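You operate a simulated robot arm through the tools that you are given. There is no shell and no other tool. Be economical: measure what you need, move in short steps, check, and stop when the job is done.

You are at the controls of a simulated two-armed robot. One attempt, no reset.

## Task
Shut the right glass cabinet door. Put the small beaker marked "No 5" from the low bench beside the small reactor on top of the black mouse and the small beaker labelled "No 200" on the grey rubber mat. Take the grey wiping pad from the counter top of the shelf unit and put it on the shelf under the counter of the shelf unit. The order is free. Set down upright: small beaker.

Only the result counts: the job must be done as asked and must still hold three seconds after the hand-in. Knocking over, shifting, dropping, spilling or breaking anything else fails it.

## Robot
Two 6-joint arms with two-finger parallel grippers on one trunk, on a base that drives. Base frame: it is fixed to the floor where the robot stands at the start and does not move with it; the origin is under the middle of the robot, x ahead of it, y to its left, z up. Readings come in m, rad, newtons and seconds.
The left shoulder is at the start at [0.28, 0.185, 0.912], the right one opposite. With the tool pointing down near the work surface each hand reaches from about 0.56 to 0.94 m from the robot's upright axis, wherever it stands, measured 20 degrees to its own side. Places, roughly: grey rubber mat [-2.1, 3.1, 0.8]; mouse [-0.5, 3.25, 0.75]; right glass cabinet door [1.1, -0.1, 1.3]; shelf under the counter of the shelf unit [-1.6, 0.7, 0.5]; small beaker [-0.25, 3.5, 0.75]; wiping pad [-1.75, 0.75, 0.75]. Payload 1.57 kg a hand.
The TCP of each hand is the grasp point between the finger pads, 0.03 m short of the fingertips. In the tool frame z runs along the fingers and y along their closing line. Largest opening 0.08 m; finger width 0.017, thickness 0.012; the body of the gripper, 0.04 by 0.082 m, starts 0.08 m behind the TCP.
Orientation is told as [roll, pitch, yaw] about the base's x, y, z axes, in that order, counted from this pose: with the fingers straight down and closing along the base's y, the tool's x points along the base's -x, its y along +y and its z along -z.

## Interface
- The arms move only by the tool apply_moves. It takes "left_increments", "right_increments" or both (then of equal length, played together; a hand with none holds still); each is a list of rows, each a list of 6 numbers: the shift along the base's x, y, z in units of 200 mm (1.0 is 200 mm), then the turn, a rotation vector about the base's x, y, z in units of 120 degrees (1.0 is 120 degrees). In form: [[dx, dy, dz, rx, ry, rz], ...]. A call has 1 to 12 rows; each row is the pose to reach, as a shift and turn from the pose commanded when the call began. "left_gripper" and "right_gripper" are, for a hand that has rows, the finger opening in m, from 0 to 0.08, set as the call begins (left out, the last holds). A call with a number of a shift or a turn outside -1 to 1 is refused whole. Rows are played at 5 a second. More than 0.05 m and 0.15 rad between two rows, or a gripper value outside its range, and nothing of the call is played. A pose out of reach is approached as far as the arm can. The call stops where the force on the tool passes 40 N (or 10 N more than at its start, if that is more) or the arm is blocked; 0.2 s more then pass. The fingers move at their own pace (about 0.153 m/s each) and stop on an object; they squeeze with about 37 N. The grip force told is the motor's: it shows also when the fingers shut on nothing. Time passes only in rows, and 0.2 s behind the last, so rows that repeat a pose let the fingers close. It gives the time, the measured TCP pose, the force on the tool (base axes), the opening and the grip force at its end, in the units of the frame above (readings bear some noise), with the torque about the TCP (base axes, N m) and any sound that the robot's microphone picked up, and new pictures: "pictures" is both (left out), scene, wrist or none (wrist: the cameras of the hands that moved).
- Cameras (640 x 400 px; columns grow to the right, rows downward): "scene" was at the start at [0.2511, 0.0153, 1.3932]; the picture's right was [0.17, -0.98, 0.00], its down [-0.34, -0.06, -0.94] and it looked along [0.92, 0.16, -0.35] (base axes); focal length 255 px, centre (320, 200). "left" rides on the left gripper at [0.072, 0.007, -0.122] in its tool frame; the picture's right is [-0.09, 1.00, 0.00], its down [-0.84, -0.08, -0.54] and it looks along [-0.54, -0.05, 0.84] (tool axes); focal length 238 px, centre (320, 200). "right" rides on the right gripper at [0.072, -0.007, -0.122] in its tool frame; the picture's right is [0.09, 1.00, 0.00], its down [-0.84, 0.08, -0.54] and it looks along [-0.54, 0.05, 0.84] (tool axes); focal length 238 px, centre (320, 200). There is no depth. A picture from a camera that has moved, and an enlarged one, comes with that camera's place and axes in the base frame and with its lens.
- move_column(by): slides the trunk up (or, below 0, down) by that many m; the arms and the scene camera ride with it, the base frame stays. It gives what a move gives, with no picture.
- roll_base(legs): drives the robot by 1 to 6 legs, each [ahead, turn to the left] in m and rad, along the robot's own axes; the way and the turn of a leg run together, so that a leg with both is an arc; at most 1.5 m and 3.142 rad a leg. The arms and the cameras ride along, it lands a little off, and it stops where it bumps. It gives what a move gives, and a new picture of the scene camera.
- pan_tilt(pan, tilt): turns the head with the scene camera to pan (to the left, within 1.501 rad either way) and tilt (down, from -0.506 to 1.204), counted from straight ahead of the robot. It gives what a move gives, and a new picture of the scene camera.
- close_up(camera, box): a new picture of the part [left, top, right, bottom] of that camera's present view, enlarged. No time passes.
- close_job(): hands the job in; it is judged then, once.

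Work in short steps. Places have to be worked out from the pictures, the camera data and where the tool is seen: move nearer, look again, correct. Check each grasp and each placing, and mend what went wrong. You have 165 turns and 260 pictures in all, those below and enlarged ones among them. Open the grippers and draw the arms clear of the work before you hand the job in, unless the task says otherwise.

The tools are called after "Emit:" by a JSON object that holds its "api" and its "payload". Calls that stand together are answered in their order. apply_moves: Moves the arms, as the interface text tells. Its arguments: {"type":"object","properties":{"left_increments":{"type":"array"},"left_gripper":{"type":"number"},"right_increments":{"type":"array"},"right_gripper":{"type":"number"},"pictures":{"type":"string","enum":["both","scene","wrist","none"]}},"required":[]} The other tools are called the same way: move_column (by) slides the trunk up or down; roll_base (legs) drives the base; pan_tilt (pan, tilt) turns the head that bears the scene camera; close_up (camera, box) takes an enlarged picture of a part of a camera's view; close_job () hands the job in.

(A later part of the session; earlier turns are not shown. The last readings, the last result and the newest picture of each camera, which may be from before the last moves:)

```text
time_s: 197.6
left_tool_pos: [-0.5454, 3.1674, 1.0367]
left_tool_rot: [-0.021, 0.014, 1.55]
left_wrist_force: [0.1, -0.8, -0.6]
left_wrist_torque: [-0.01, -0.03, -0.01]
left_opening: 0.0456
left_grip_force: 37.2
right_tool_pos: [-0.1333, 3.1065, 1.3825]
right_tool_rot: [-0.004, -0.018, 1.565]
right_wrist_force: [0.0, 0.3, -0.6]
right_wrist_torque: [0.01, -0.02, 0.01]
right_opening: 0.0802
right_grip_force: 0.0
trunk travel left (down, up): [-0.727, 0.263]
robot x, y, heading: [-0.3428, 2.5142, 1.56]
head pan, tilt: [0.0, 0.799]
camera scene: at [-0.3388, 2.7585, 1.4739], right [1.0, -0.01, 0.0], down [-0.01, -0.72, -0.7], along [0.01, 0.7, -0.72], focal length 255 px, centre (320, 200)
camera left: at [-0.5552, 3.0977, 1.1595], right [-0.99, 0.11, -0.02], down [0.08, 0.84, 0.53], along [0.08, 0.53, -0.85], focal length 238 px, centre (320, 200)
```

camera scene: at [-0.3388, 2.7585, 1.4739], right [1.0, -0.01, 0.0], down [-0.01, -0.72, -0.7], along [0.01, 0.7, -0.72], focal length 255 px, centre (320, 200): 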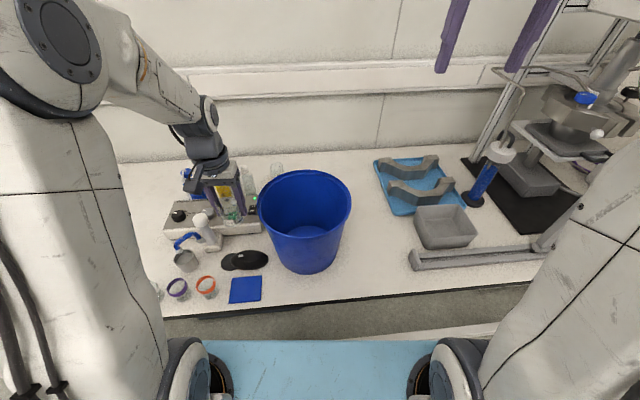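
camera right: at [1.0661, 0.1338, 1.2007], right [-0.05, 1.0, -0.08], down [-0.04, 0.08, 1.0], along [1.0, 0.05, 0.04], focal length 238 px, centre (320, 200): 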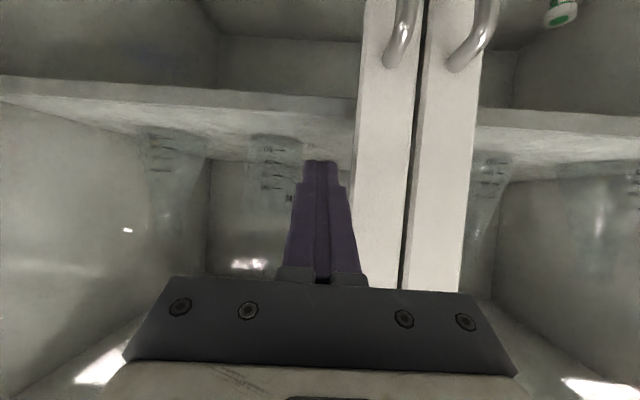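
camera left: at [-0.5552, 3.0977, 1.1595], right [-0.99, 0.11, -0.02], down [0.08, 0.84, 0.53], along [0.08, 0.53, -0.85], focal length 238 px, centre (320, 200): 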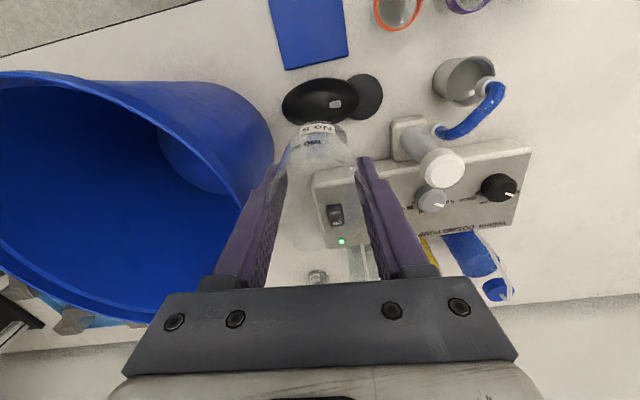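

Both views put the mouse apex near (-0.541, 3.156), top z≈0.83–0.84. I adjust and descend to z≈0.955.

Emit:
{"api": "apply_moves", "payload": {"left_increments": [[0.02, -0.055, -0.1, 0, 0, 0], [0.02, -0.055, -0.25, 0, 0, 0], [0.02, -0.055, -0.4, 0, 0, 0]]}}

Emit:
{"api": "close_up", "payload": {"camera": "scene", "box": [190, 180, 310, 290]}}

```text
time_s: 198.4
left_tool_pos: [-0.5389, 3.1587, 0.9573]
left_tool_rot: [-0.021, 0.014, 1.548]
left_wrist_force: [0.4, -1.1, 0.2]
left_wrist_torque: [-0.01, 0.01, 0.0]
left_opening: 0.0453
left_grip_force: 36.9
right_tool_pos: [-0.1333, 3.1092, 1.3818]
right_tool_rot: [-0.003, -0.015, 1.566]
right_wrist_force: [-1.0, -0.7, -0.9]
right_wrist_torque: [0.01, 0.0, 0.02]
right_opening: 0.0798
right_grip_force: 0.0
trunk travel left (down, up): [-0.727, 0.263]
robot x, y, heading: [-0.3454, 2.5184, 1.56]
head pan, tilt: [0.0, 0.799]
camera scene: at [-0.3387, 2.7585, 1.4739], right [1.0, -0.01, 0.0], down [-0.01, -0.72, -0.7], along [0.01, 0.7, -0.72], focal length 255 px, centre (320, 200)
camera left: at [-0.5485, 3.0881, 1.0808], right [-0.99, 0.11, -0.02], down [0.08, 0.84, 0.53], along [0.08, 0.53, -0.85], focal length 238 px, centre (320, 200)
```

scene: 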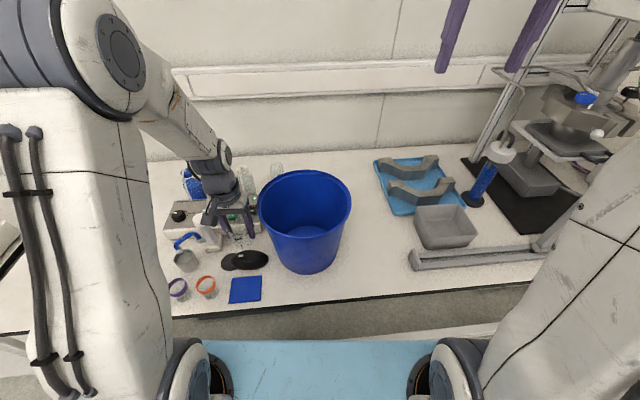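
left: 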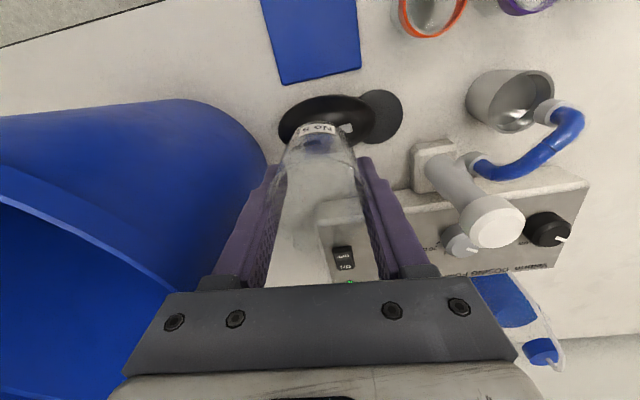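

```text
3.64 times, centred on (250, 235) of scene
camera zoom: at [-0.3387, 2.7585, 1.4739], right [1.0, -0.01, 0.0], down [-0.01, -0.72, -0.7], along [0.01, 0.7, -0.72], focal length 927 px, centre (574, 73)
```

zoom: 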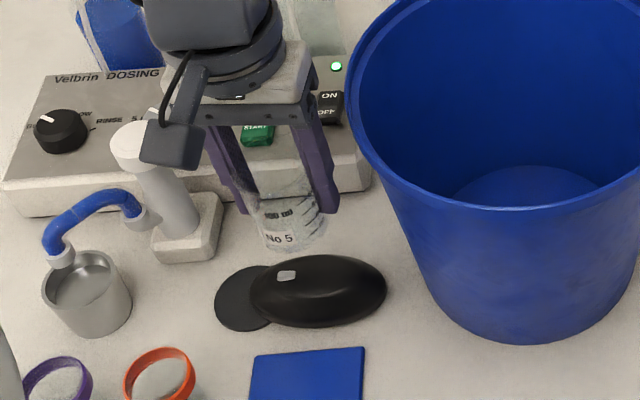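

Aligned to within a few mm (mouse centre ≈(-0.541, 3.160)). I lower to z≈0.91.

Emit:
{"api": "apply_moves", "payload": {"left_increments": [[-0.01, 0.01, -0.08, 0, 0, 0], [-0.01, 0.01, -0.16, 0, 0, 0], [-0.01, 0.01, -0.23, 0, 0, 0]]}}

Emit:
{"api": "close_up", "payload": {"camera": "scene", "box": [200, 200, 300, 285]}}

```text
time_s: 199.2
left_tool_pos: [-0.5421, 3.1592, 0.9117]
left_tool_rot: [-0.022, 0.011, 1.549]
left_wrist_force: [-0.2, 0.0, -0.6]
left_wrist_torque: [0.02, -0.01, -0.01]
left_opening: 0.0455
left_grip_force: 36.6
right_tool_pos: [-0.1331, 3.1071, 1.3839]
right_tool_rot: [-0.004, -0.018, 1.565]
right_wrist_force: [0.2, 0.6, -1.0]
right_wrist_torque: [-0.01, -0.01, 0.01]
right_opening: 0.08
right_grip_force: 0.1
trunk travel left (down, up): [-0.727, 0.263]
robot x, y, heading: [-0.3413, 2.522, 1.56]
head pan, tilt: [0.0, 0.799]
camera scene: at [-0.3387, 2.7586, 1.4739], right [1.0, -0.01, 0.0], down [-0.01, -0.72, -0.7], along [0.01, 0.7, -0.72], focal length 255 px, centre (320, 200)
camera left: at [-0.5509, 3.0898, 1.034], right [-0.99, 0.11, -0.02], down [0.08, 0.84, 0.53], along [0.08, 0.53, -0.85], focal length 238 px, centre (320, 200)
```

scene: 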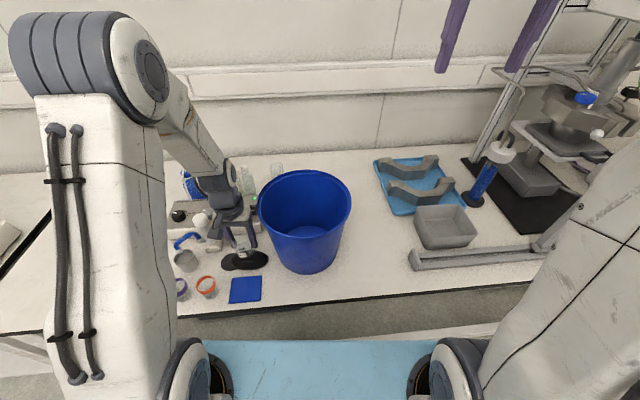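
left: 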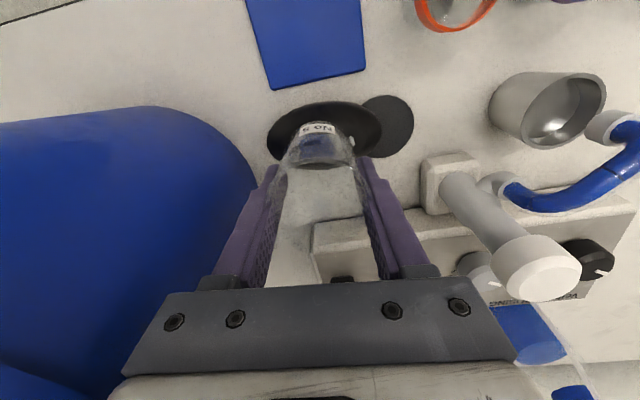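

```text
4.71 times, centred on (250, 242) of scene
camera zoom: at [-0.3387, 2.7586, 1.4739], right [1.0, -0.01, 0.0], down [-0.01, -0.72, -0.7], along [0.01, 0.7, -0.72], focal length 1199 px, centre (649, 0)
```

zoom: 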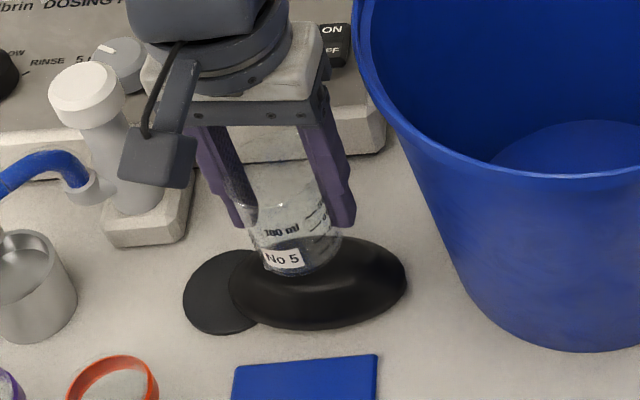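

The beaker hovers just above the mouse crest, centred. I lower in 2–3 mm steps watching the force.

Emit:
{"api": "apply_moves", "payload": {"left_increments": [[0, 0, -0.015, 0, 0, 0], [0, 0, -0.03, 0, 0, 0], [0, 0, -0.04, 0, 0, 0]], "pictures": "wrist"}}

```text
time_s: 200.0
left_tool_pos: [-0.5407, 3.1585, 0.9035]
left_tool_rot: [-0.022, 0.011, 1.55]
left_wrist_force: [-0.7, 0.2, -0.6]
left_wrist_torque: [0.0, 0.0, -0.02]
left_opening: 0.0455
left_grip_force: 36.7
right_tool_pos: [-0.1339, 3.1069, 1.3825]
right_tool_rot: [-0.004, -0.017, 1.566]
right_wrist_force: [-0.6, -0.4, 0.6]
right_wrist_torque: [0.02, 0.0, 0.0]
right_opening: 0.0801
right_grip_force: 0.0
trunk travel left (down, up): [-0.727, 0.263]
robot x, y, heading: [-0.3383, 2.5188, 1.56]
head pan, tilt: [0.0, 0.799]
camera left: at [-0.5507, 3.0894, 1.0266], right [-0.99, 0.11, -0.02], down [0.08, 0.84, 0.53], along [0.08, 0.53, -0.85], focal length 238 px, centre (320, 200)
```

left: 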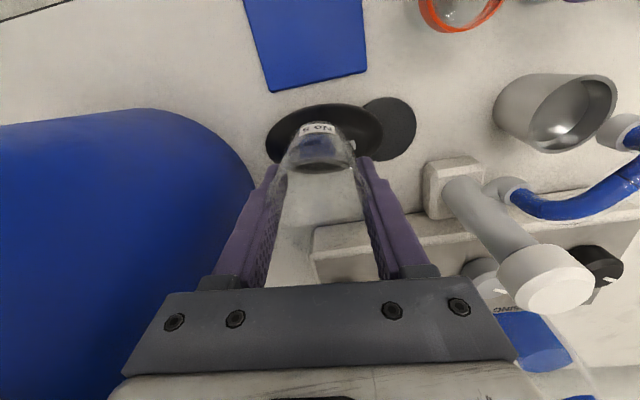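

Emit:
{"api": "apply_moves", "payload": {"left_increments": [[0, 0, -0.01, 0, 0, 0], [0, 0, -0.02, 0, 0, 0], [0, 0, -0.03, 0, 0, 0], [0, 0, -0.04, 0, 0, 0]], "pictures": "none"}}

Emit:
{"api": "close_up", "payload": {"camera": "scene", "box": [215, 215, 285, 275]}}

```text
time_s: 201.0
left_tool_pos: [-0.5409, 3.1593, 0.8955]
left_tool_rot: [-0.021, 0.013, 1.549]
left_wrist_force: [0.0, -0.1, -0.4]
left_wrist_torque: [0.01, 0.0, -0.01]
left_opening: 0.0457
left_grip_force: 36.7
right_tool_pos: [-0.1326, 3.108, 1.3815]
right_tool_rot: [-0.002, -0.019, 1.565]
right_wrist_force: [0.1, -0.1, 0.1]
right_wrist_torque: [0.0, -0.01, 0.01]
right_opening: 0.08
right_grip_force: 0.1
trunk travel left (down, up): [-0.727, 0.263]
robot x, y, heading: [-0.3418, 2.5153, 1.561]
head pan, tilt: [0.0, 0.799]
```

```text
6.67 times, centred on (250, 245) of scene
camera zoom: at [-0.3387, 2.7586, 1.4739], right [1.0, -0.01, 0.0], down [-0.01, -0.72, -0.7], along [0.01, 0.7, -0.72], focal length 1699 px, centre (787, -100)
```

zoom: 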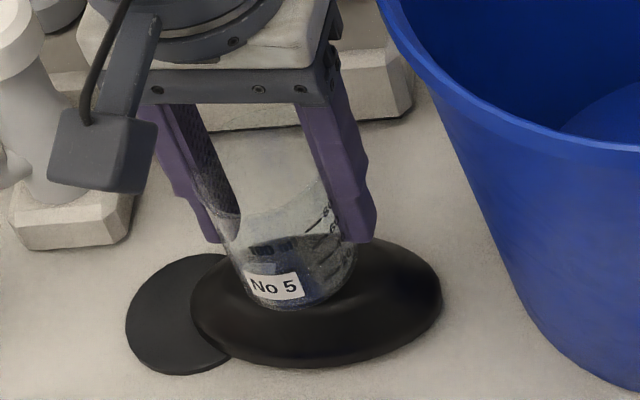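

Still free; alignment holds. I keep lowering gently.

Emit:
{"api": "apply_moves", "payload": {"left_increments": [[0, 0, -0.01, 0, 0, 0], [0, 0, -0.02, 0, 0, 0], [0, 0, -0.03, 0, 0, 0]], "pictures": "none"}}

```text
time_s: 201.8
left_tool_pos: [-0.5411, 3.1597, 0.8892]
left_tool_rot: [-0.022, 0.012, 1.551]
left_wrist_force: [0.1, -0.9, -0.9]
left_wrist_torque: [0.01, 0.0, 0.0]
left_opening: 0.0456
left_grip_force: 36.9
right_tool_pos: [-0.1336, 3.1078, 1.3824]
right_tool_rot: [-0.003, -0.018, 1.566]
right_wrist_force: [0.7, -0.5, 0.6]
right_wrist_torque: [0.0, 0.03, -0.02]
right_opening: 0.0801
right_grip_force: 0.0
trunk travel left (down, up): [-0.727, 0.263]
robot x, y, heading: [-0.3419, 2.5203, 1.56]
head pan, tilt: [0.0, 0.799]
```

Emit:
{"api": "apply_moves", "payload": {"left_increments": [[0, 0, -0.01, 0, 0, 0], [0, 0, -0.02, 0, 0, 0], [0, 0, -0.03, 0, 0, 0]], "pictures": "wrist"}}

Emit:
{"api": "close_up", "payload": {"camera": "scene", "box": [215, 215, 285, 275]}}

```text
time_s: 202.6
left_tool_pos: [-0.5414, 3.1604, 0.8836]
left_tool_rot: [-0.021, 0.011, 1.551]
left_wrist_force: [0.5, 0.3, 0.0]
left_wrist_torque: [0.0, 0.01, -0.05]
left_opening: 0.0458
left_grip_force: 37.1
right_tool_pos: [-0.1328, 3.1069, 1.3823]
right_tool_rot: [-0.003, -0.016, 1.566]
right_wrist_force: [0.1, 0.1, -0.2]
right_wrist_torque: [0.01, 0.0, 0.01]
right_opening: 0.0799
right_grip_force: 0.0
trunk travel left (down, up): [-0.727, 0.263]
robot x, y, heading: [-0.3406, 2.5221, 1.559]
head pan, tilt: [0.0, 0.799]
camera left: at [-0.5514, 3.0905, 1.006], right [-0.99, 0.11, -0.02], down [0.08, 0.84, 0.53], along [0.08, 0.53, -0.85], focal length 238 px, centre (320, 200)
```

left: 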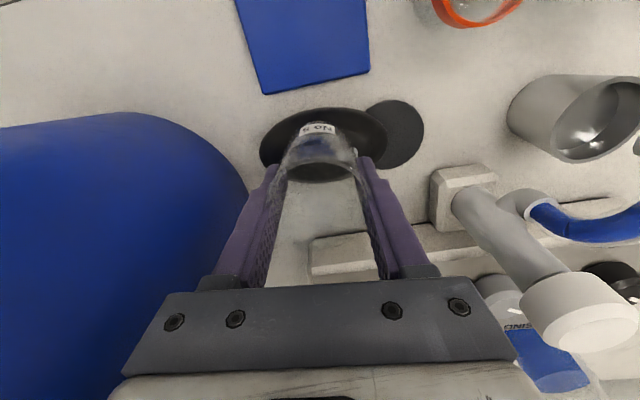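

```text
6.67 times, centred on (250, 245) of scene
camera zoom: at [-0.3387, 2.7586, 1.4739], right [1.0, -0.01, 0.0], down [-0.01, -0.72, -0.7], along [0.01, 0.7, -0.72], focal length 1699 px, centre (787, -100)
```

zoom: 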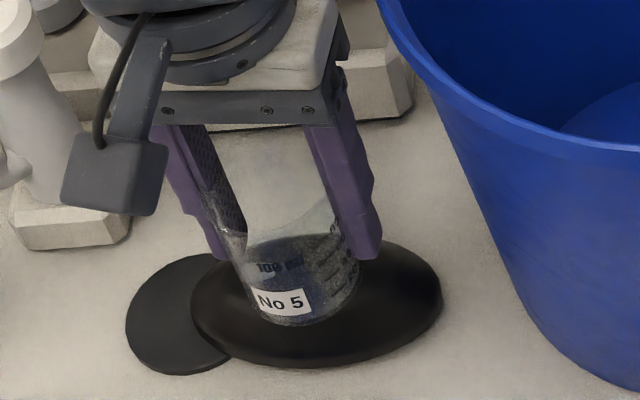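

Base is at ≈0.826 with no contact. Refined mouse centre is (-0.543, 3.164); I correct by a few mm and lower on.

Emit:
{"api": "apply_moves", "payload": {"left_increments": [[-0.008, 0.018, 0, 0, 0, 0], [-0.008, 0.018, -0.01, 0, 0, 0], [-0.008, 0.018, -0.02, 0, 0, 0], [-0.008, 0.018, -0.03, 0, 0, 0]], "pictures": "none"}}

```text
time_s: 203.6
left_tool_pos: [-0.543, 3.1651, 0.8808]
left_tool_rot: [-0.021, 0.005, 1.551]
left_wrist_force: [0.2, 1.6, 35.4]
left_wrist_torque: [-0.15, 0.8, 0.01]
left_opening: 0.046
left_grip_force: 37.0
right_tool_pos: [-0.1329, 3.1055, 1.3839]
right_tool_rot: [-0.003, -0.02, 1.566]
right_wrist_force: [0.6, -0.4, -0.5]
right_wrist_torque: [-0.03, -0.02, 0.02]
right_opening: 0.0799
right_grip_force: 0.1
trunk travel left (down, up): [-0.727, 0.263]
robot x, y, heading: [-0.34, 2.5207, 1.557]
head pan, tilt: [0.0, 0.799]
```

Contact at TCP z≈0.881, with torque suggesting the touch is on the beaker's left edge (the wheel bump). I relieve the pressure and look closely.

Emit:
{"api": "apply_moves", "payload": {"left_increments": [[0, 0, 0.012, 0, 0, 0], [0, 0, 0.012, 0, 0, 0]], "pictures": "none"}}

Emit:
{"api": "close_up", "payload": {"camera": "scene", "box": [225, 225, 275, 270]}}

Emit:
{"api": "close_up", "payload": {"camera": "left", "box": [240, 90, 400, 190]}}

```text
time_s: 204.2
left_tool_pos: [-0.5426, 3.1645, 0.8797]
left_tool_rot: [-0.021, 0.01, 1.548]
left_wrist_force: [-0.6, 5.2, 21.7]
left_wrist_torque: [0.27, 0.49, -0.13]
left_opening: 0.0455
left_grip_force: 36.7
right_tool_pos: [-0.1332, 3.1061, 1.3832]
right_tool_rot: [-0.003, -0.019, 1.567]
right_wrist_force: [0.3, 0.5, 0.2]
right_wrist_torque: [-0.01, 0.04, -0.03]
right_opening: 0.0801
right_grip_force: 0.1
trunk travel left (down, up): [-0.727, 0.263]
robot x, y, heading: [-0.3401, 2.5167, 1.558]
head pan, tilt: [0.0, 0.799]
```

```text
8.89 times, centred on (250, 248) of scene
camera zoom: at [-0.3384, 2.7581, 1.4739], right [1.0, -0.01, 0.0], down [-0.01, -0.72, -0.7], along [0.01, 0.7, -0.72], focal length 2265 px, centre (942, -222)
```

zoom: 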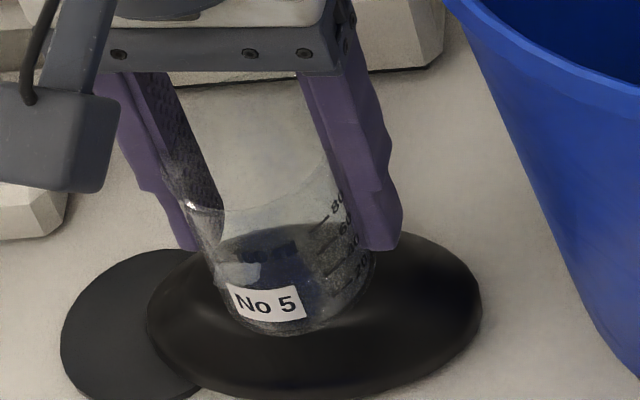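

```text
4.00 times, centred on (320, 140) of left
camera zoom: at [-0.5524, 3.0942, 1.0029], right [-0.99, 0.11, -0.02], down [0.08, 0.84, 0.54], along [0.08, 0.53, -0.84], focal length 953 px, centre (320, 440)
```

zoom: 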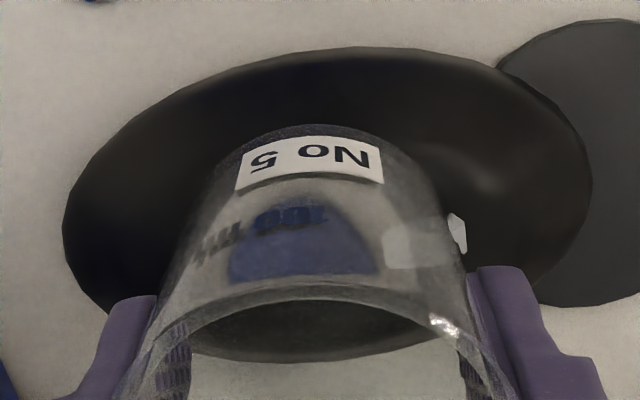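

The beaker's left edge sits on the wheel bump (x≈-0.561), its centre over the crest. I take off the remaining load, then crack the fingers open slightly and watch.

Emit:
{"api": "apply_moves", "payload": {"left_increments": [[0, 0, 0.01, 0, 0, 0], [0, 0, 0.01, 0, 0, 0]], "pictures": "none"}}

```text
time_s: 204.8
left_tool_pos: [-0.5443, 3.1625, 0.882]
left_tool_rot: [-0.02, 0.015, 1.55]
left_wrist_force: [0.1, 0.5, -0.3]
left_wrist_torque: [0.02, -0.01, 0.0]
left_opening: 0.0452
left_grip_force: 36.6
right_tool_pos: [-0.1335, 3.1077, 1.3819]
right_tool_rot: [-0.003, -0.016, 1.565]
right_wrist_force: [-0.4, 0.4, 0.3]
right_wrist_torque: [-0.01, -0.03, 0.02]
right_opening: 0.0799
right_grip_force: 0.0
trunk travel left (down, up): [-0.727, 0.263]
robot x, y, heading: [-0.3409, 2.5207, 1.567]
head pan, tilt: [0.0, 0.799]
```

Just off contact. To learn the support shape, I test 8 mm further right and touch down again.

Emit:
{"api": "apply_moves", "payload": {"left_increments": [[0.04, 0, 0.01, 0, 0, 0], [0.04, 0, 0, 0, 0, 0], [0.04, 0, -0.008, 0, 0, 0], [0.04, 0, -0.016, 0, 0, 0]], "pictures": "none"}}

```text
time_s: 205.8
left_tool_pos: [-0.5345, 3.1641, 0.88]
left_tool_rot: [-0.02, 0.011, 1.55]
left_wrist_force: [-1.6, -1.4, 4.4]
left_wrist_torque: [-0.04, 0.15, 0.03]
left_opening: 0.0455
left_grip_force: 37.1
right_tool_pos: [-0.1342, 3.1067, 1.3818]
right_tool_rot: [-0.005, -0.019, 1.564]
right_wrist_force: [0.0, -0.6, -0.3]
right_wrist_torque: [0.0, -0.01, -0.05]
right_opening: 0.0799
right_grip_force: 0.0
trunk travel left (down, up): [-0.727, 0.263]
robot x, y, heading: [-0.3403, 2.5164, 1.563]
head pan, tilt: [0.0, 0.799]
```

Emit:
{"api": "apply_moves", "payload": {"left_increments": [[0, 0, -0.006, 0, 0, 0], [0, 0, -0.012, 0, 0, 0]], "pictures": "none"}}

```text
time_s: 206.4
left_tool_pos: [-0.535, 3.1636, 0.8791]
left_tool_rot: [-0.021, 0.009, 1.55]
left_wrist_force: [1.0, -3.4, 34.9]
left_wrist_torque: [-0.31, 0.77, 0.05]
left_opening: 0.0459
left_grip_force: 37.5
right_tool_pos: [-0.1327, 3.1055, 1.3837]
right_tool_rot: [-0.004, -0.02, 1.568]
right_wrist_force: [0.2, 0.1, 0.3]
right_wrist_torque: [-0.03, -0.01, 0.0]
right_opening: 0.0799
right_grip_force: 0.0
trunk travel left (down, up): [-0.727, 0.263]
robot x, y, heading: [-0.3444, 2.519, 1.562]
head pan, tilt: [0.0, 0.799]
```

Contact is again at the left edge (x≈-0.559), i.e. on the wheel. I test a further 9 mm right to clear the wheel and feel the crest itself.

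Emit:
{"api": "apply_moves", "payload": {"left_increments": [[0, 0, 0.03, 0, 0, 0], [0.045, 0, 0.03, 0, 0, 0], [0.045, 0, 0.015, 0, 0, 0], [0.045, 0, 0.005, 0, 0, 0], [0.045, 0, -0.005, 0, 0, 0]], "pictures": "none"}}

```text
time_s: 207.6
left_tool_pos: [-0.5266, 3.1618, 0.8776]
left_tool_rot: [-0.021, 0.008, 1.55]
left_wrist_force: [0.0, -3.9, 35.2]
left_wrist_torque: [-0.37, 0.78, 0.1]
left_opening: 0.0456
left_grip_force: 36.9
right_tool_pos: [-0.1337, 3.1059, 1.3843]
right_tool_rot: [-0.005, -0.018, 1.566]
right_wrist_force: [0.8, 0.0, 0.9]
right_wrist_torque: [0.0, 0.01, 0.02]
right_opening: 0.08
right_grip_force: 0.0
trunk travel left (down, up): [-0.727, 0.263]
robot x, y, heading: [-0.3406, 2.5182, 1.565]
head pan, tilt: [0.0, 0.799]
```

Again the left edge touches and the contact height falls toward the right, so the crest lies farther left. I test with the beaker centred at x≈-0.565.

Emit:
{"api": "apply_moves", "payload": {"left_increments": [[0, 0, 0.05, 0, 0, 0], [-0.1, 0, 0.06, 0, 0, 0], [-0.19, 0, 0.06, 0, 0, 0], [-0.19, 0, 0.045, 0, 0, 0], [-0.19, 0, 0.035, 0, 0, 0], [-0.19, 0, 0.028, 0, 0, 0]], "pictures": "none"}}

```text
time_s: 209.0
left_tool_pos: [-0.5653, 3.1636, 0.8807]
left_tool_rot: [-0.021, 0.013, 1.551]
left_wrist_force: [0.3, 0.0, -1.1]
left_wrist_torque: [0.07, -0.02, 0.02]
left_opening: 0.0457
left_grip_force: 37.2
right_tool_pos: [-0.1324, 3.1067, 1.3815]
right_tool_rot: [-0.006, -0.017, 1.566]
right_wrist_force: [0.8, 0.7, -0.4]
right_wrist_torque: [0.0, 0.0, -0.03]
right_opening: 0.0799
right_grip_force: 0.1
trunk travel left (down, up): [-0.727, 0.263]
robot x, y, heading: [-0.3411, 2.517, 1.562]
head pan, tilt: [0.0, 0.799]
```

Emit:
{"api": "apply_moves", "payload": {"left_increments": [[0, 0, -0.007, 0, 0, 0], [0, 0, -0.014, 0, 0, 0]], "pictures": "none"}}

```text
time_s: 209.6
left_tool_pos: [-0.5657, 3.1623, 0.88]
left_tool_rot: [-0.022, 0.009, 1.549]
left_wrist_force: [-2.1, -0.9, 20.8]
left_wrist_torque: [-0.13, 0.3, -0.01]
left_opening: 0.0454
left_grip_force: 37.3
right_tool_pos: [-0.1334, 3.1076, 1.3822]
right_tool_rot: [-0.004, -0.019, 1.567]
right_wrist_force: [-0.5, 0.1, -1.0]
right_wrist_torque: [-0.01, 0.02, -0.03]
right_opening: 0.0801
right_grip_force: 0.0
trunk travel left (down, up): [-0.727, 0.263]
robot x, y, heading: [-0.3406, 2.5208, 1.563]
head pan, tilt: [0.0, 0.799]
```

Readings now show contact nearly central (r≈-9 mm). I look closely from both cameras.

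Emit:
{"api": "close_up", "payload": {"camera": "scene", "box": [225, 225, 275, 270]}}

Emit:
{"api": "close_up", "payload": {"camera": "left", "box": [240, 90, 400, 190]}}

```text
8.89 times, centred on (250, 248) of scene
camera zoom: at [-0.3386, 2.7578, 1.4745], right [1.0, -0.01, 0.0], down [-0.01, -0.72, -0.7], along [0.01, 0.7, -0.72], focal length 2265 px, centre (942, -222)
```

zoom: 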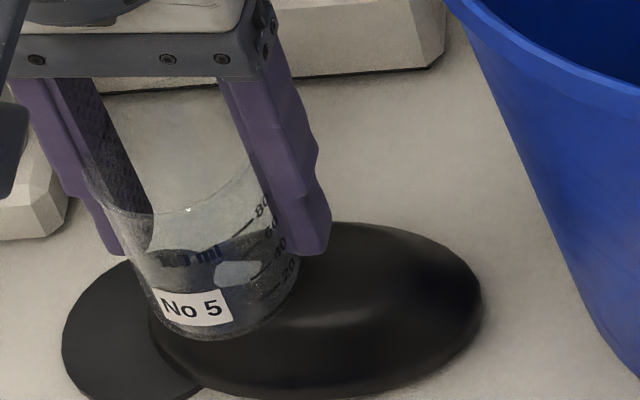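

```text
4.00 times, centred on (320, 140) of left
camera zoom: at [-0.5755, 3.0929, 1.0025], right [-0.99, 0.11, -0.02], down [0.08, 0.84, 0.54], along [0.08, 0.53, -0.84], focal length 953 px, centre (320, 440)
```

zoom: 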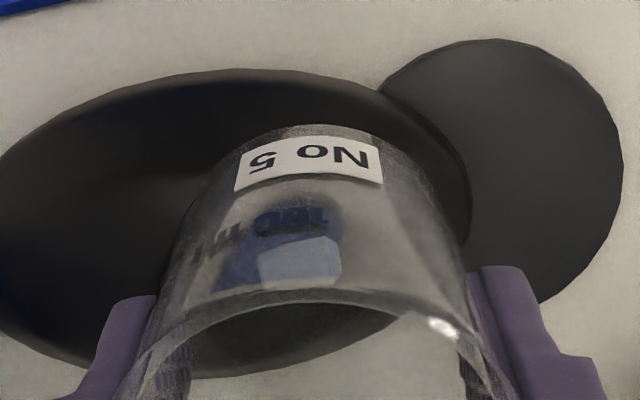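

The readings fit a fairly flat-topped mouse with my beaker leaning ~1° in the tilted hand. I return to the mouse centre, level the hand by 1.3°, and touch down lightly.

Emit:
{"api": "apply_moves", "payload": {"left_increments": [[0, 0, 0.03, 0, 0, 0], [0.06, 0.005, 0.04, 0, 0.005, 0], [0.112, 0.008, 0.03, 0, 0.011, 0], [0.112, 0.008, 0.018, 0, 0.011, 0], [0.112, 0.008, 0.01, 0, 0.011, 0]], "pictures": "none"}}

```text
time_s: 210.8
left_tool_pos: [-0.5409, 3.1655, 0.8799]
left_tool_rot: [0.001, 0.012, 1.549]
left_wrist_force: [-0.2, -0.4, -0.3]
left_wrist_torque: [-0.04, -0.01, 0.0]
left_opening: 0.0455
left_grip_force: 36.6
right_tool_pos: [-0.1333, 3.1062, 1.383]
right_tool_rot: [-0.004, -0.017, 1.566]
right_wrist_force: [-0.1, 0.1, -0.1]
right_wrist_torque: [0.02, 0.0, -0.01]
right_opening: 0.08
right_grip_force: 0.1
trunk travel left (down, up): [-0.727, 0.263]
robot x, y, heading: [-0.3411, 2.5215, 1.556]
head pan, tilt: [0.0, 0.799]
```

Emit:
{"api": "apply_moves", "payload": {"left_increments": [[-0.008, 0, -0.004, 0, 0, 0], [-0.008, 0, -0.008, 0, 0, 0]], "pictures": "none"}}

```text
time_s: 211.4
left_tool_pos: [-0.5449, 3.1657, 0.8796]
left_tool_rot: [0.002, 0.012, 1.549]
left_wrist_force: [1.5, -1.5, 8.6]
left_wrist_torque: [-0.1, 0.17, 0.05]
left_opening: 0.0455
left_grip_force: 36.7
right_tool_pos: [-0.1328, 3.1071, 1.3839]
right_tool_rot: [-0.004, -0.02, 1.565]
right_wrist_force: [0.6, -0.5, -0.6]
right_wrist_torque: [0.0, -0.01, 0.0]
right_opening: 0.08
right_grip_force: 0.1
trunk travel left (down, up): [-0.727, 0.263]
robot x, y, heading: [-0.3411, 2.5196, 1.567]
head pan, tilt: [0.0, 0.799]
```

Light contact (9 N). I crack the fingers open by about 4 mm so they still guard the beaker, and look.

Emit:
{"api": "apply_moves", "payload": {"left_increments": [[0, 0, 0, 0, 0, 0], [0, 0, 0, 0, 0, 0], [0, 0, 0, 0, 0, 0], [0, 0, 0, 0, 0, 0]], "left_gripper": 0.051, "pictures": "none"}}

Emit:
{"api": "close_up", "payload": {"camera": "scene", "box": [225, 225, 275, 270]}}

Emit:
{"api": "close_up", "payload": {"camera": "left", "box": [220, 80, 420, 280]}}

```text
time_s: 212.4
left_tool_pos: [-0.5445, 3.1655, 0.8781]
left_tool_rot: [0.003, 0.012, 1.549]
left_wrist_force: [0.0, 0.8, 0.1]
left_wrist_torque: [-0.06, 0.0, -0.02]
left_opening: 0.0508
left_grip_force: 0.6
right_tool_pos: [-0.1341, 3.1075, 1.3825]
right_tool_rot: [-0.004, -0.017, 1.565]
right_wrist_force: [-0.2, -0.4, 1.2]
right_wrist_torque: [0.03, 0.01, 0.02]
right_opening: 0.0801
right_grip_force: 0.1
trunk travel left (down, up): [-0.727, 0.263]
robot x, y, heading: [-0.3414, 2.52, 1.56]
head pan, tilt: [0.0, 0.799]
```

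```text
8.89 times, centred on (250, 248) of scene
camera zoom: at [-0.3387, 2.7586, 1.4739], right [1.0, -0.01, 0.0], down [-0.01, -0.72, -0.7], along [0.01, 0.7, -0.72], focal length 2265 px, centre (942, -222)
```

zoom: 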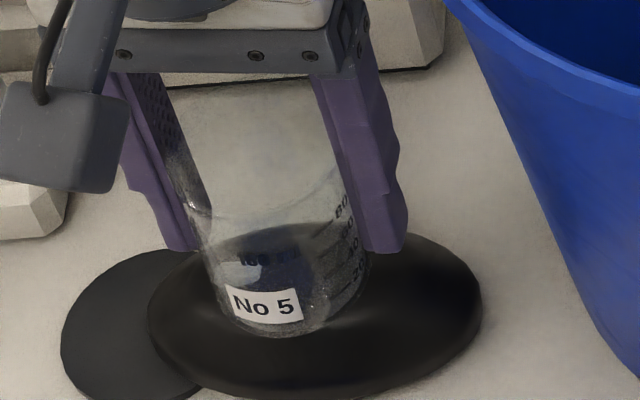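

```text
2.00 times, centred on (320, 180) of left
camera zoom: at [-0.5508, 3.0951, 1.0017], right [-0.99, 0.11, 0.0], down [0.1, 0.84, 0.53], along [0.06, 0.53, -0.85], focal length 477 px, centre (320, 240)
```

zoom: 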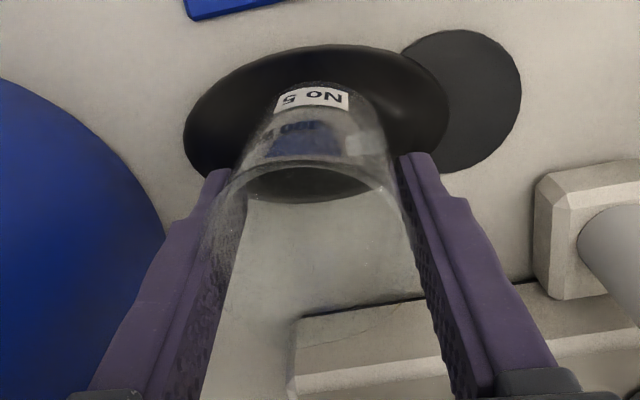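

It stands quietly between the fingers. I open a bit more, to 0.06, and check it doesn't lean.

Emit:
{"api": "apply_moves", "payload": {"left_increments": [[0, 0, 0, 0, 0, 0], [0, 0, 0, 0, 0, 0], [0, 0, 0, 0, 0, 0], [0, 0, 0, 0, 0, 0]], "left_gripper": 0.06, "pictures": "none"}}

Emit:
{"api": "close_up", "payload": {"camera": "scene", "box": [225, 225, 275, 270]}}

Emit:
{"api": "close_up", "payload": {"camera": "left", "box": [220, 80, 420, 280]}}

```text
time_s: 213.4
left_tool_pos: [-0.5444, 3.1652, 0.8767]
left_tool_rot: [0.002, 0.011, 1.549]
left_wrist_force: [0.4, -0.2, 0.1]
left_wrist_torque: [0.0, 0.01, -0.02]
left_opening: 0.0599
left_grip_force: 0.2
right_tool_pos: [-0.1327, 3.1084, 1.3826]
right_tool_rot: [-0.003, -0.017, 1.566]
right_wrist_force: [-0.1, 0.3, 0.3]
right_wrist_torque: [0.0, -0.03, -0.03]
right_opening: 0.0798
right_grip_force: 0.1
trunk travel left (down, up): [-0.727, 0.263]
robot x, y, heading: [-0.3388, 2.5169, 1.555]
head pan, tilt: [0.0, 0.799]
```

```text
8.89 times, centred on (250, 248) of scene
camera zoom: at [-0.3387, 2.7586, 1.4739], right [1.0, -0.01, 0.0], down [-0.01, -0.72, -0.7], along [0.01, 0.7, -0.72], focal length 2265 px, centre (942, -222)
```

zoom: 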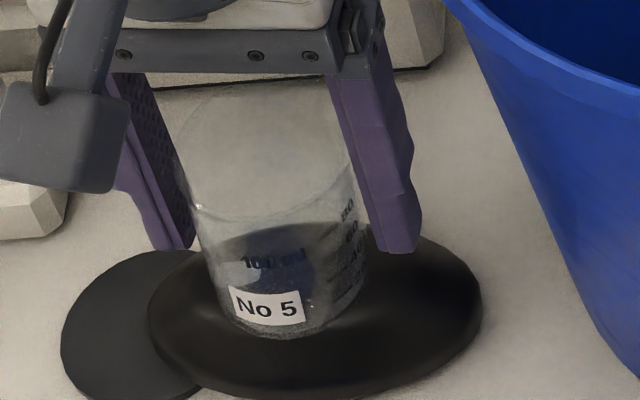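

```text
2.00 times, centred on (320, 180) of left
camera zoom: at [-0.5508, 3.0951, 1.0017], right [-0.99, 0.11, 0.0], down [0.1, 0.84, 0.53], along [0.06, 0.53, -0.85], focal length 477 px, centre (320, 240)
```

zoom: 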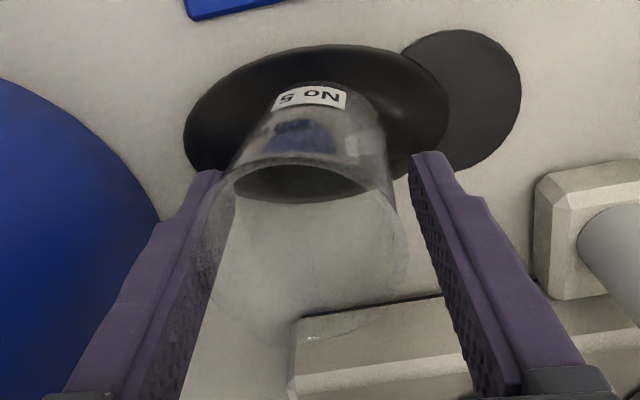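

The beaker leans onto the right finger, so the support is left of its centre. I regrip (which squares it up), lift, and shift left to x≈-0.573.

Emit:
{"api": "apply_moves", "payload": {"left_increments": [[0, 0, 0, 0, 0, 0], [0, 0, 0, 0, 0, 0], [0, 0, 0, 0, 0, 0], [0, 0, 0.04, 0, 0, 0], [-0.08, 0, 0.05, 0, 0, 0], [-0.145, 0, 0.05, 0, 0, 0]], "left_gripper": 0.0, "pictures": "none"}}

Emit:
{"api": "close_up", "payload": {"camera": "scene", "box": [215, 215, 285, 275]}}

Emit:
{"api": "close_up", "payload": {"camera": "left", "box": [220, 80, 420, 280]}}

```text
time_s: 214.8
left_tool_pos: [-0.5714, 3.1639, 0.887]
left_tool_rot: [0.001, 0.015, 1.551]
left_wrist_force: [0.6, -0.3, -0.2]
left_wrist_torque: [-0.01, 0.0, -0.03]
left_opening: 0.0456
left_grip_force: 36.6
right_tool_pos: [-0.132, 3.108, 1.3824]
right_tool_rot: [-0.003, -0.019, 1.565]
right_wrist_force: [0.0, 0.4, -0.3]
right_wrist_torque: [-0.01, -0.01, 0.01]
right_opening: 0.0798
right_grip_force: 0.0
trunk travel left (down, up): [-0.727, 0.263]
robot x, y, heading: [-0.3373, 2.5155, 1.558]
head pan, tilt: [0.0, 0.799]
```

```text
6.67 times, centred on (250, 245) of scene
camera zoom: at [-0.3387, 2.7586, 1.4739], right [1.0, -0.01, 0.0], down [-0.01, -0.72, -0.7], along [0.01, 0.7, -0.72], focal length 1699 px, centre (787, -100)
```

zoom: 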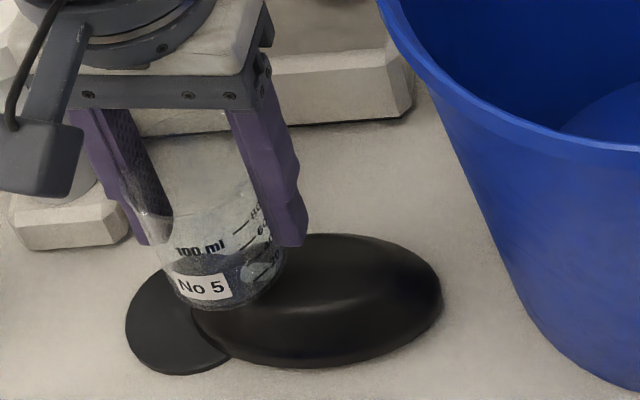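

```text
2.00 times, centred on (320, 180) of left
camera zoom: at [-0.5792, 3.0943, 1.0111], right [-0.99, 0.11, 0.0], down [0.1, 0.84, 0.53], along [0.06, 0.53, -0.85], focal length 477 px, centre (320, 240)
```

zoom: 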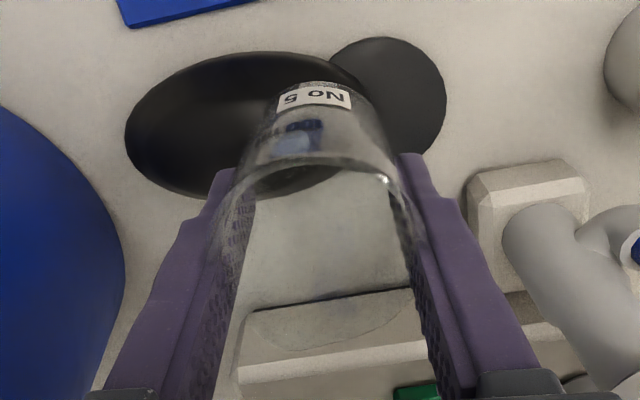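

The geometry fits a raised wheel at x≈-0.561 plus the dome crest at ≈-0.541; a beaker centred between them rests on both. I place it at x≈-0.551, y≈3.161, touching lightly.

Emit:
{"api": "apply_moves", "payload": {"left_increments": [[0.05, -0.005, 0.01, 0, 0, 0], [0.102, -0.012, 0.0, 0, 0, 0], [0.102, -0.012, -0.015, 0, 0, 0], [0.102, -0.012, -0.025, 0, 0, 0], [0.102, -0.012, -0.033, 0, 0, 0]], "pictures": "none"}}

```text
time_s: 216.0
left_tool_pos: [-0.5528, 3.1623, 0.8811]
left_tool_rot: [0.002, 0.01, 1.55]
left_wrist_force: [0.0, -0.4, -0.7]
left_wrist_torque: [-0.02, -0.03, 0.01]
left_opening: 0.0455
left_grip_force: 37.0
right_tool_pos: [-0.1331, 3.1071, 1.382]
right_tool_rot: [-0.004, -0.016, 1.564]
right_wrist_force: [1.2, -0.3, 0.1]
right_wrist_torque: [0.02, 0.0, 0.02]
right_opening: 0.0799
right_grip_force: 0.0
trunk travel left (down, up): [-0.727, 0.263]
robot x, y, heading: [-0.3387, 2.5184, 1.556]
head pan, tilt: [0.0, 0.799]
```

Emit:
{"api": "apply_moves", "payload": {"left_increments": [[0.005, -0.003, -0.008, 0, 0, 0], [0.005, -0.003, -0.016, 0, 0, 0], [0.005, -0.003, -0.022, 0, 0, 0]], "pictures": "none"}}

```text
time_s: 216.8
left_tool_pos: [-0.551, 3.1619, 0.8787]
left_tool_rot: [0.002, 0.01, 1.549]
left_wrist_force: [-1.7, -1.8, 19.2]
left_wrist_torque: [-0.23, 0.48, 0.03]
left_opening: 0.0456
left_grip_force: 37.4
right_tool_pos: [-0.133, 3.1057, 1.3834]
right_tool_rot: [-0.004, -0.02, 1.566]
right_wrist_force: [-0.8, -0.3, -0.1]
right_wrist_torque: [0.0, 0.01, 0.01]
right_opening: 0.0799
right_grip_force: 0.1
trunk travel left (down, up): [-0.727, 0.263]
robot x, y, heading: [-0.3422, 2.5198, 1.559]
head pan, tilt: [0.0, 0.799]
```

Contact still lies left (x≈-0.571). The crest seems to be at about -0.572, so I lift, go there and feel again.

Emit:
{"api": "apply_moves", "payload": {"left_increments": [[0, 0, 0.03, 0, 0, 0], [-0.06, 0, 0.04, 0, 0, 0], [-0.11, 0, 0.03, 0, 0, 0], [-0.11, 0, 0.015, 0, 0, 0], [-0.11, 0, 0.005, 0, 0, 0]], "pictures": "none"}}

```text
time_s: 218.0
left_tool_pos: [-0.5745, 3.1618, 0.8789]
left_tool_rot: [0.003, 0.011, 1.548]
left_wrist_force: [-1.2, -0.3, 3.5]
left_wrist_torque: [0.0, 0.01, -0.02]
left_opening: 0.0453
left_grip_force: 37.2
right_tool_pos: [-0.1333, 3.1075, 1.3838]
right_tool_rot: [-0.004, -0.018, 1.565]
right_wrist_force: [1.1, -0.1, 0.5]
right_wrist_torque: [-0.05, 0.02, 0.0]
right_opening: 0.0797
right_grip_force: 0.1
trunk travel left (down, up): [-0.727, 0.263]
robot x, y, heading: [-0.3426, 2.5201, 1.559]
head pan, tilt: [0.0, 0.799]
```

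Emit:
{"api": "apply_moves", "payload": {"left_increments": [[0, 0, -0.005, 0, 0, 0], [0, 0, -0.01, 0, 0, 0]], "pictures": "none"}}

```text
time_s: 218.6
left_tool_pos: [-0.5747, 3.1612, 0.8785]
left_tool_rot: [0.003, 0.01, 1.547]
left_wrist_force: [-1.5, 1.0, 19.5]
left_wrist_torque: [-0.11, 0.1, 0.0]
left_opening: 0.0457
left_grip_force: 36.9
right_tool_pos: [-0.1328, 3.1062, 1.3836]
right_tool_rot: [-0.003, -0.02, 1.565]
right_wrist_force: [1.0, 0.3, 0.0]
right_wrist_torque: [-0.02, -0.03, -0.01]
right_opening: 0.0798
right_grip_force: 0.1
trunk travel left (down, up): [-0.727, 0.263]
robot x, y, heading: [-0.3407, 2.52, 1.563]
head pan, tilt: [0.0, 0.799]
```

Balanced contact here shows a point-like high spot at (-0.574, 3.154) (the wheel). I set the beaker so its centre lies between that spot and the dome: x≈-0.555, y≈3.161.

Emit:
{"api": "apply_moves", "payload": {"left_increments": [[0, 0, 0.03, 0, 0, 0], [0.05, 0.0, 0.035, 0, 0, 0], [0.095, 0.0, 0.03, 0, 0, 0], [0.095, 0.0, 0.018, 0, 0, 0], [0.095, 0.0, 0.01, 0, 0, 0]], "pictures": "none"}}

Emit:
{"api": "apply_moves", "payload": {"left_increments": [[0, 0, -0.002, 0, 0, 0], [0, 0, -0.004, 0, 0, 0], [0, 0, -0.004, 0, 0, 0], [0, 0, -0.004, 0, 0, 0]], "left_gripper": 0.052, "pictures": "none"}}

Emit:
{"api": "close_up", "payload": {"camera": "left", "box": [220, 80, 420, 280]}}

```text
time_s: 219.8
left_tool_pos: [-0.5545, 3.1614, 0.8788]
left_tool_rot: [0.001, 0.011, 1.55]
left_wrist_force: [-1.8, -1.1, 10.1]
left_wrist_torque: [-0.1, 0.28, 0.03]
left_opening: 0.0456
left_grip_force: 36.7
right_tool_pos: [-0.1327, 3.1083, 1.3829]
right_tool_rot: [-0.003, -0.018, 1.566]
right_wrist_force: [-0.4, 0.2, 0.2]
right_wrist_torque: [-0.03, 0.0, 0.0]
right_opening: 0.08
right_grip_force: 0.1
trunk travel left (down, up): [-0.727, 0.263]
robot x, y, heading: [-0.3394, 2.5207, 1.563]
head pan, tilt: [0.0, 0.799]
```

```text
time_s: 220.8
left_tool_pos: [-0.554, 3.1602, 0.8769]
left_tool_rot: [0.002, 0.013, 1.55]
left_wrist_force: [-0.3, -0.8, -0.5]
left_wrist_torque: [0.01, 0.0, 0.0]
left_opening: 0.0519
left_grip_force: 0.6
right_tool_pos: [-0.1326, 3.1078, 1.3844]
right_tool_rot: [-0.003, -0.017, 1.564]
right_wrist_force: [-0.2, 0.0, 0.5]
right_wrist_torque: [0.01, -0.01, 0.01]
right_opening: 0.08
right_grip_force: 0.1
trunk travel left (down, up): [-0.727, 0.263]
robot x, y, heading: [-0.343, 2.5218, 1.56]
head pan, tilt: [0.0, 0.799]
```

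```text
2.00 times, centred on (320, 180) of left
camera zoom: at [-0.561, 3.0909, 1.0019], right [-0.99, 0.11, 0.0], down [0.1, 0.84, 0.53], along [0.06, 0.53, -0.85], focal length 477 px, centre (320, 240)
```

zoom: 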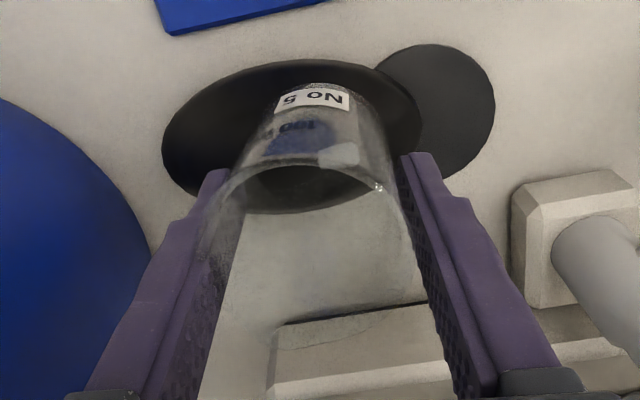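

Emit:
{"api": "apply_moves", "payload": {"left_increments": [[0, 0, 0, 0, 0, 0], [0, 0, 0, 0, 0, 0], [0, 0, 0, 0, 0, 0], [0, 0, 0, 0, 0, 0], [0, 0, 0, 0, 0, 0]], "left_gripper": 0.062, "pictures": "none"}}

Emit:
{"api": "close_up", "payload": {"camera": "left", "box": [220, 80, 420, 280]}}

Emit:
{"api": "close_up", "payload": {"camera": "scene", "box": [220, 220, 275, 270]}}

```text
time_s: 222.0
left_tool_pos: [-0.554, 3.1614, 0.8783]
left_tool_rot: [0.001, 0.012, 1.549]
left_wrist_force: [0.3, -0.5, -0.5]
left_wrist_torque: [-0.03, -0.01, 0.0]
left_opening: 0.0621
left_grip_force: 0.0
right_tool_pos: [-0.1334, 3.1078, 1.3818]
right_tool_rot: [-0.004, -0.018, 1.566]
right_wrist_force: [1.1, -0.9, 0.4]
right_wrist_torque: [-0.01, -0.03, 0.01]
right_opening: 0.0801
right_grip_force: 0.1
trunk travel left (down, up): [-0.727, 0.263]
robot x, y, heading: [-0.3391, 2.5205, 1.561]
head pan, tilt: [0.0, 0.799]
```

```text
2.00 times, centred on (320, 180) of left
camera zoom: at [-0.5611, 3.091, 1.0019], right [-0.99, 0.11, 0.0], down [0.1, 0.84, 0.53], along [0.06, 0.53, -0.85], focal length 477 px, centre (320, 240)
```

zoom: 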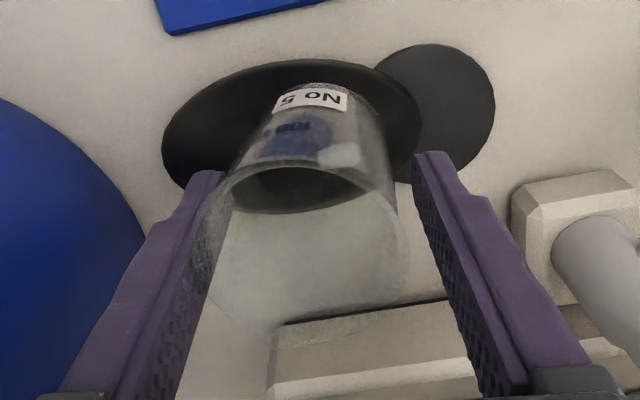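

```text
8.00 times, centred on (248, 245) of scene
camera zoom: at [-0.3388, 2.7586, 1.4739], right [1.0, -0.01, 0.0], down [-0.01, -0.72, -0.7], along [0.01, 0.7, -0.72], focal length 2038 px, centre (900, -160)
```

zoom: 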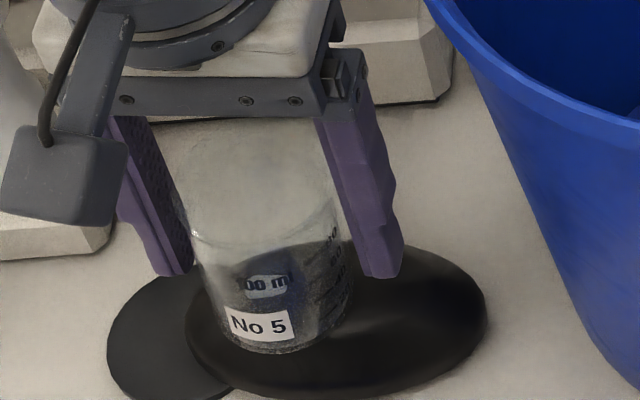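

It appears free-standing with a ~1.5° lean. I open to 0.074 and look again.

Emit:
{"api": "apply_moves", "payload": {"left_increments": [[0, 0, 0, 0, 0, 0], [0, 0, 0, 0, 0, 0], [0, 0, 0, 0, 0, 0], [0, 0, 0, 0, 0, 0], [0, 0, 0, 0, 0, 0]], "left_gripper": 0.074, "pictures": "none"}}

Emit:
{"api": "close_up", "payload": {"camera": "left", "box": [220, 80, 420, 280]}}

```text
time_s: 223.2
left_tool_pos: [-0.5533, 3.1611, 0.8778]
left_tool_rot: [0.001, 0.011, 1.549]
left_wrist_force: [0.1, 0.2, 0.4]
left_wrist_torque: [0.01, 0.0, 0.0]
left_opening: 0.0741
left_grip_force: 0.0
right_tool_pos: [-0.1338, 3.1075, 1.3824]
right_tool_rot: [-0.004, -0.017, 1.566]
right_wrist_force: [-0.3, -0.6, 0.5]
right_wrist_torque: [-0.01, 0.03, 0.0]
right_opening: 0.0796
right_grip_force: 0.1
trunk travel left (down, up): [-0.727, 0.263]
robot x, y, heading: [-0.3408, 2.5167, 1.557]
head pan, tilt: [0.0, 0.799]
```

```text
2.00 times, centred on (320, 180) of left
camera zoom: at [-0.5611, 3.091, 1.0019], right [-0.99, 0.11, 0.0], down [0.1, 0.84, 0.53], along [0.06, 0.53, -0.85], focal length 477 px, centre (320, 240)
```

zoom: 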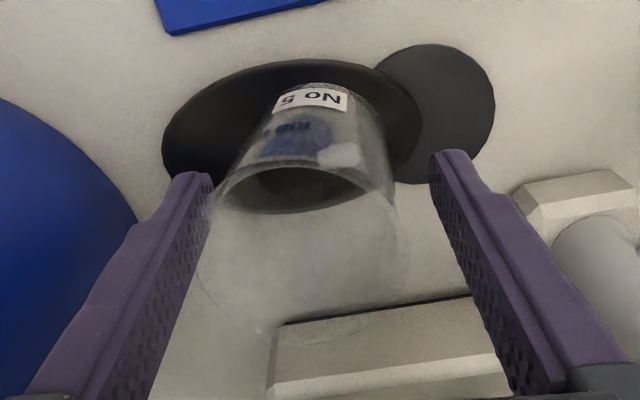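

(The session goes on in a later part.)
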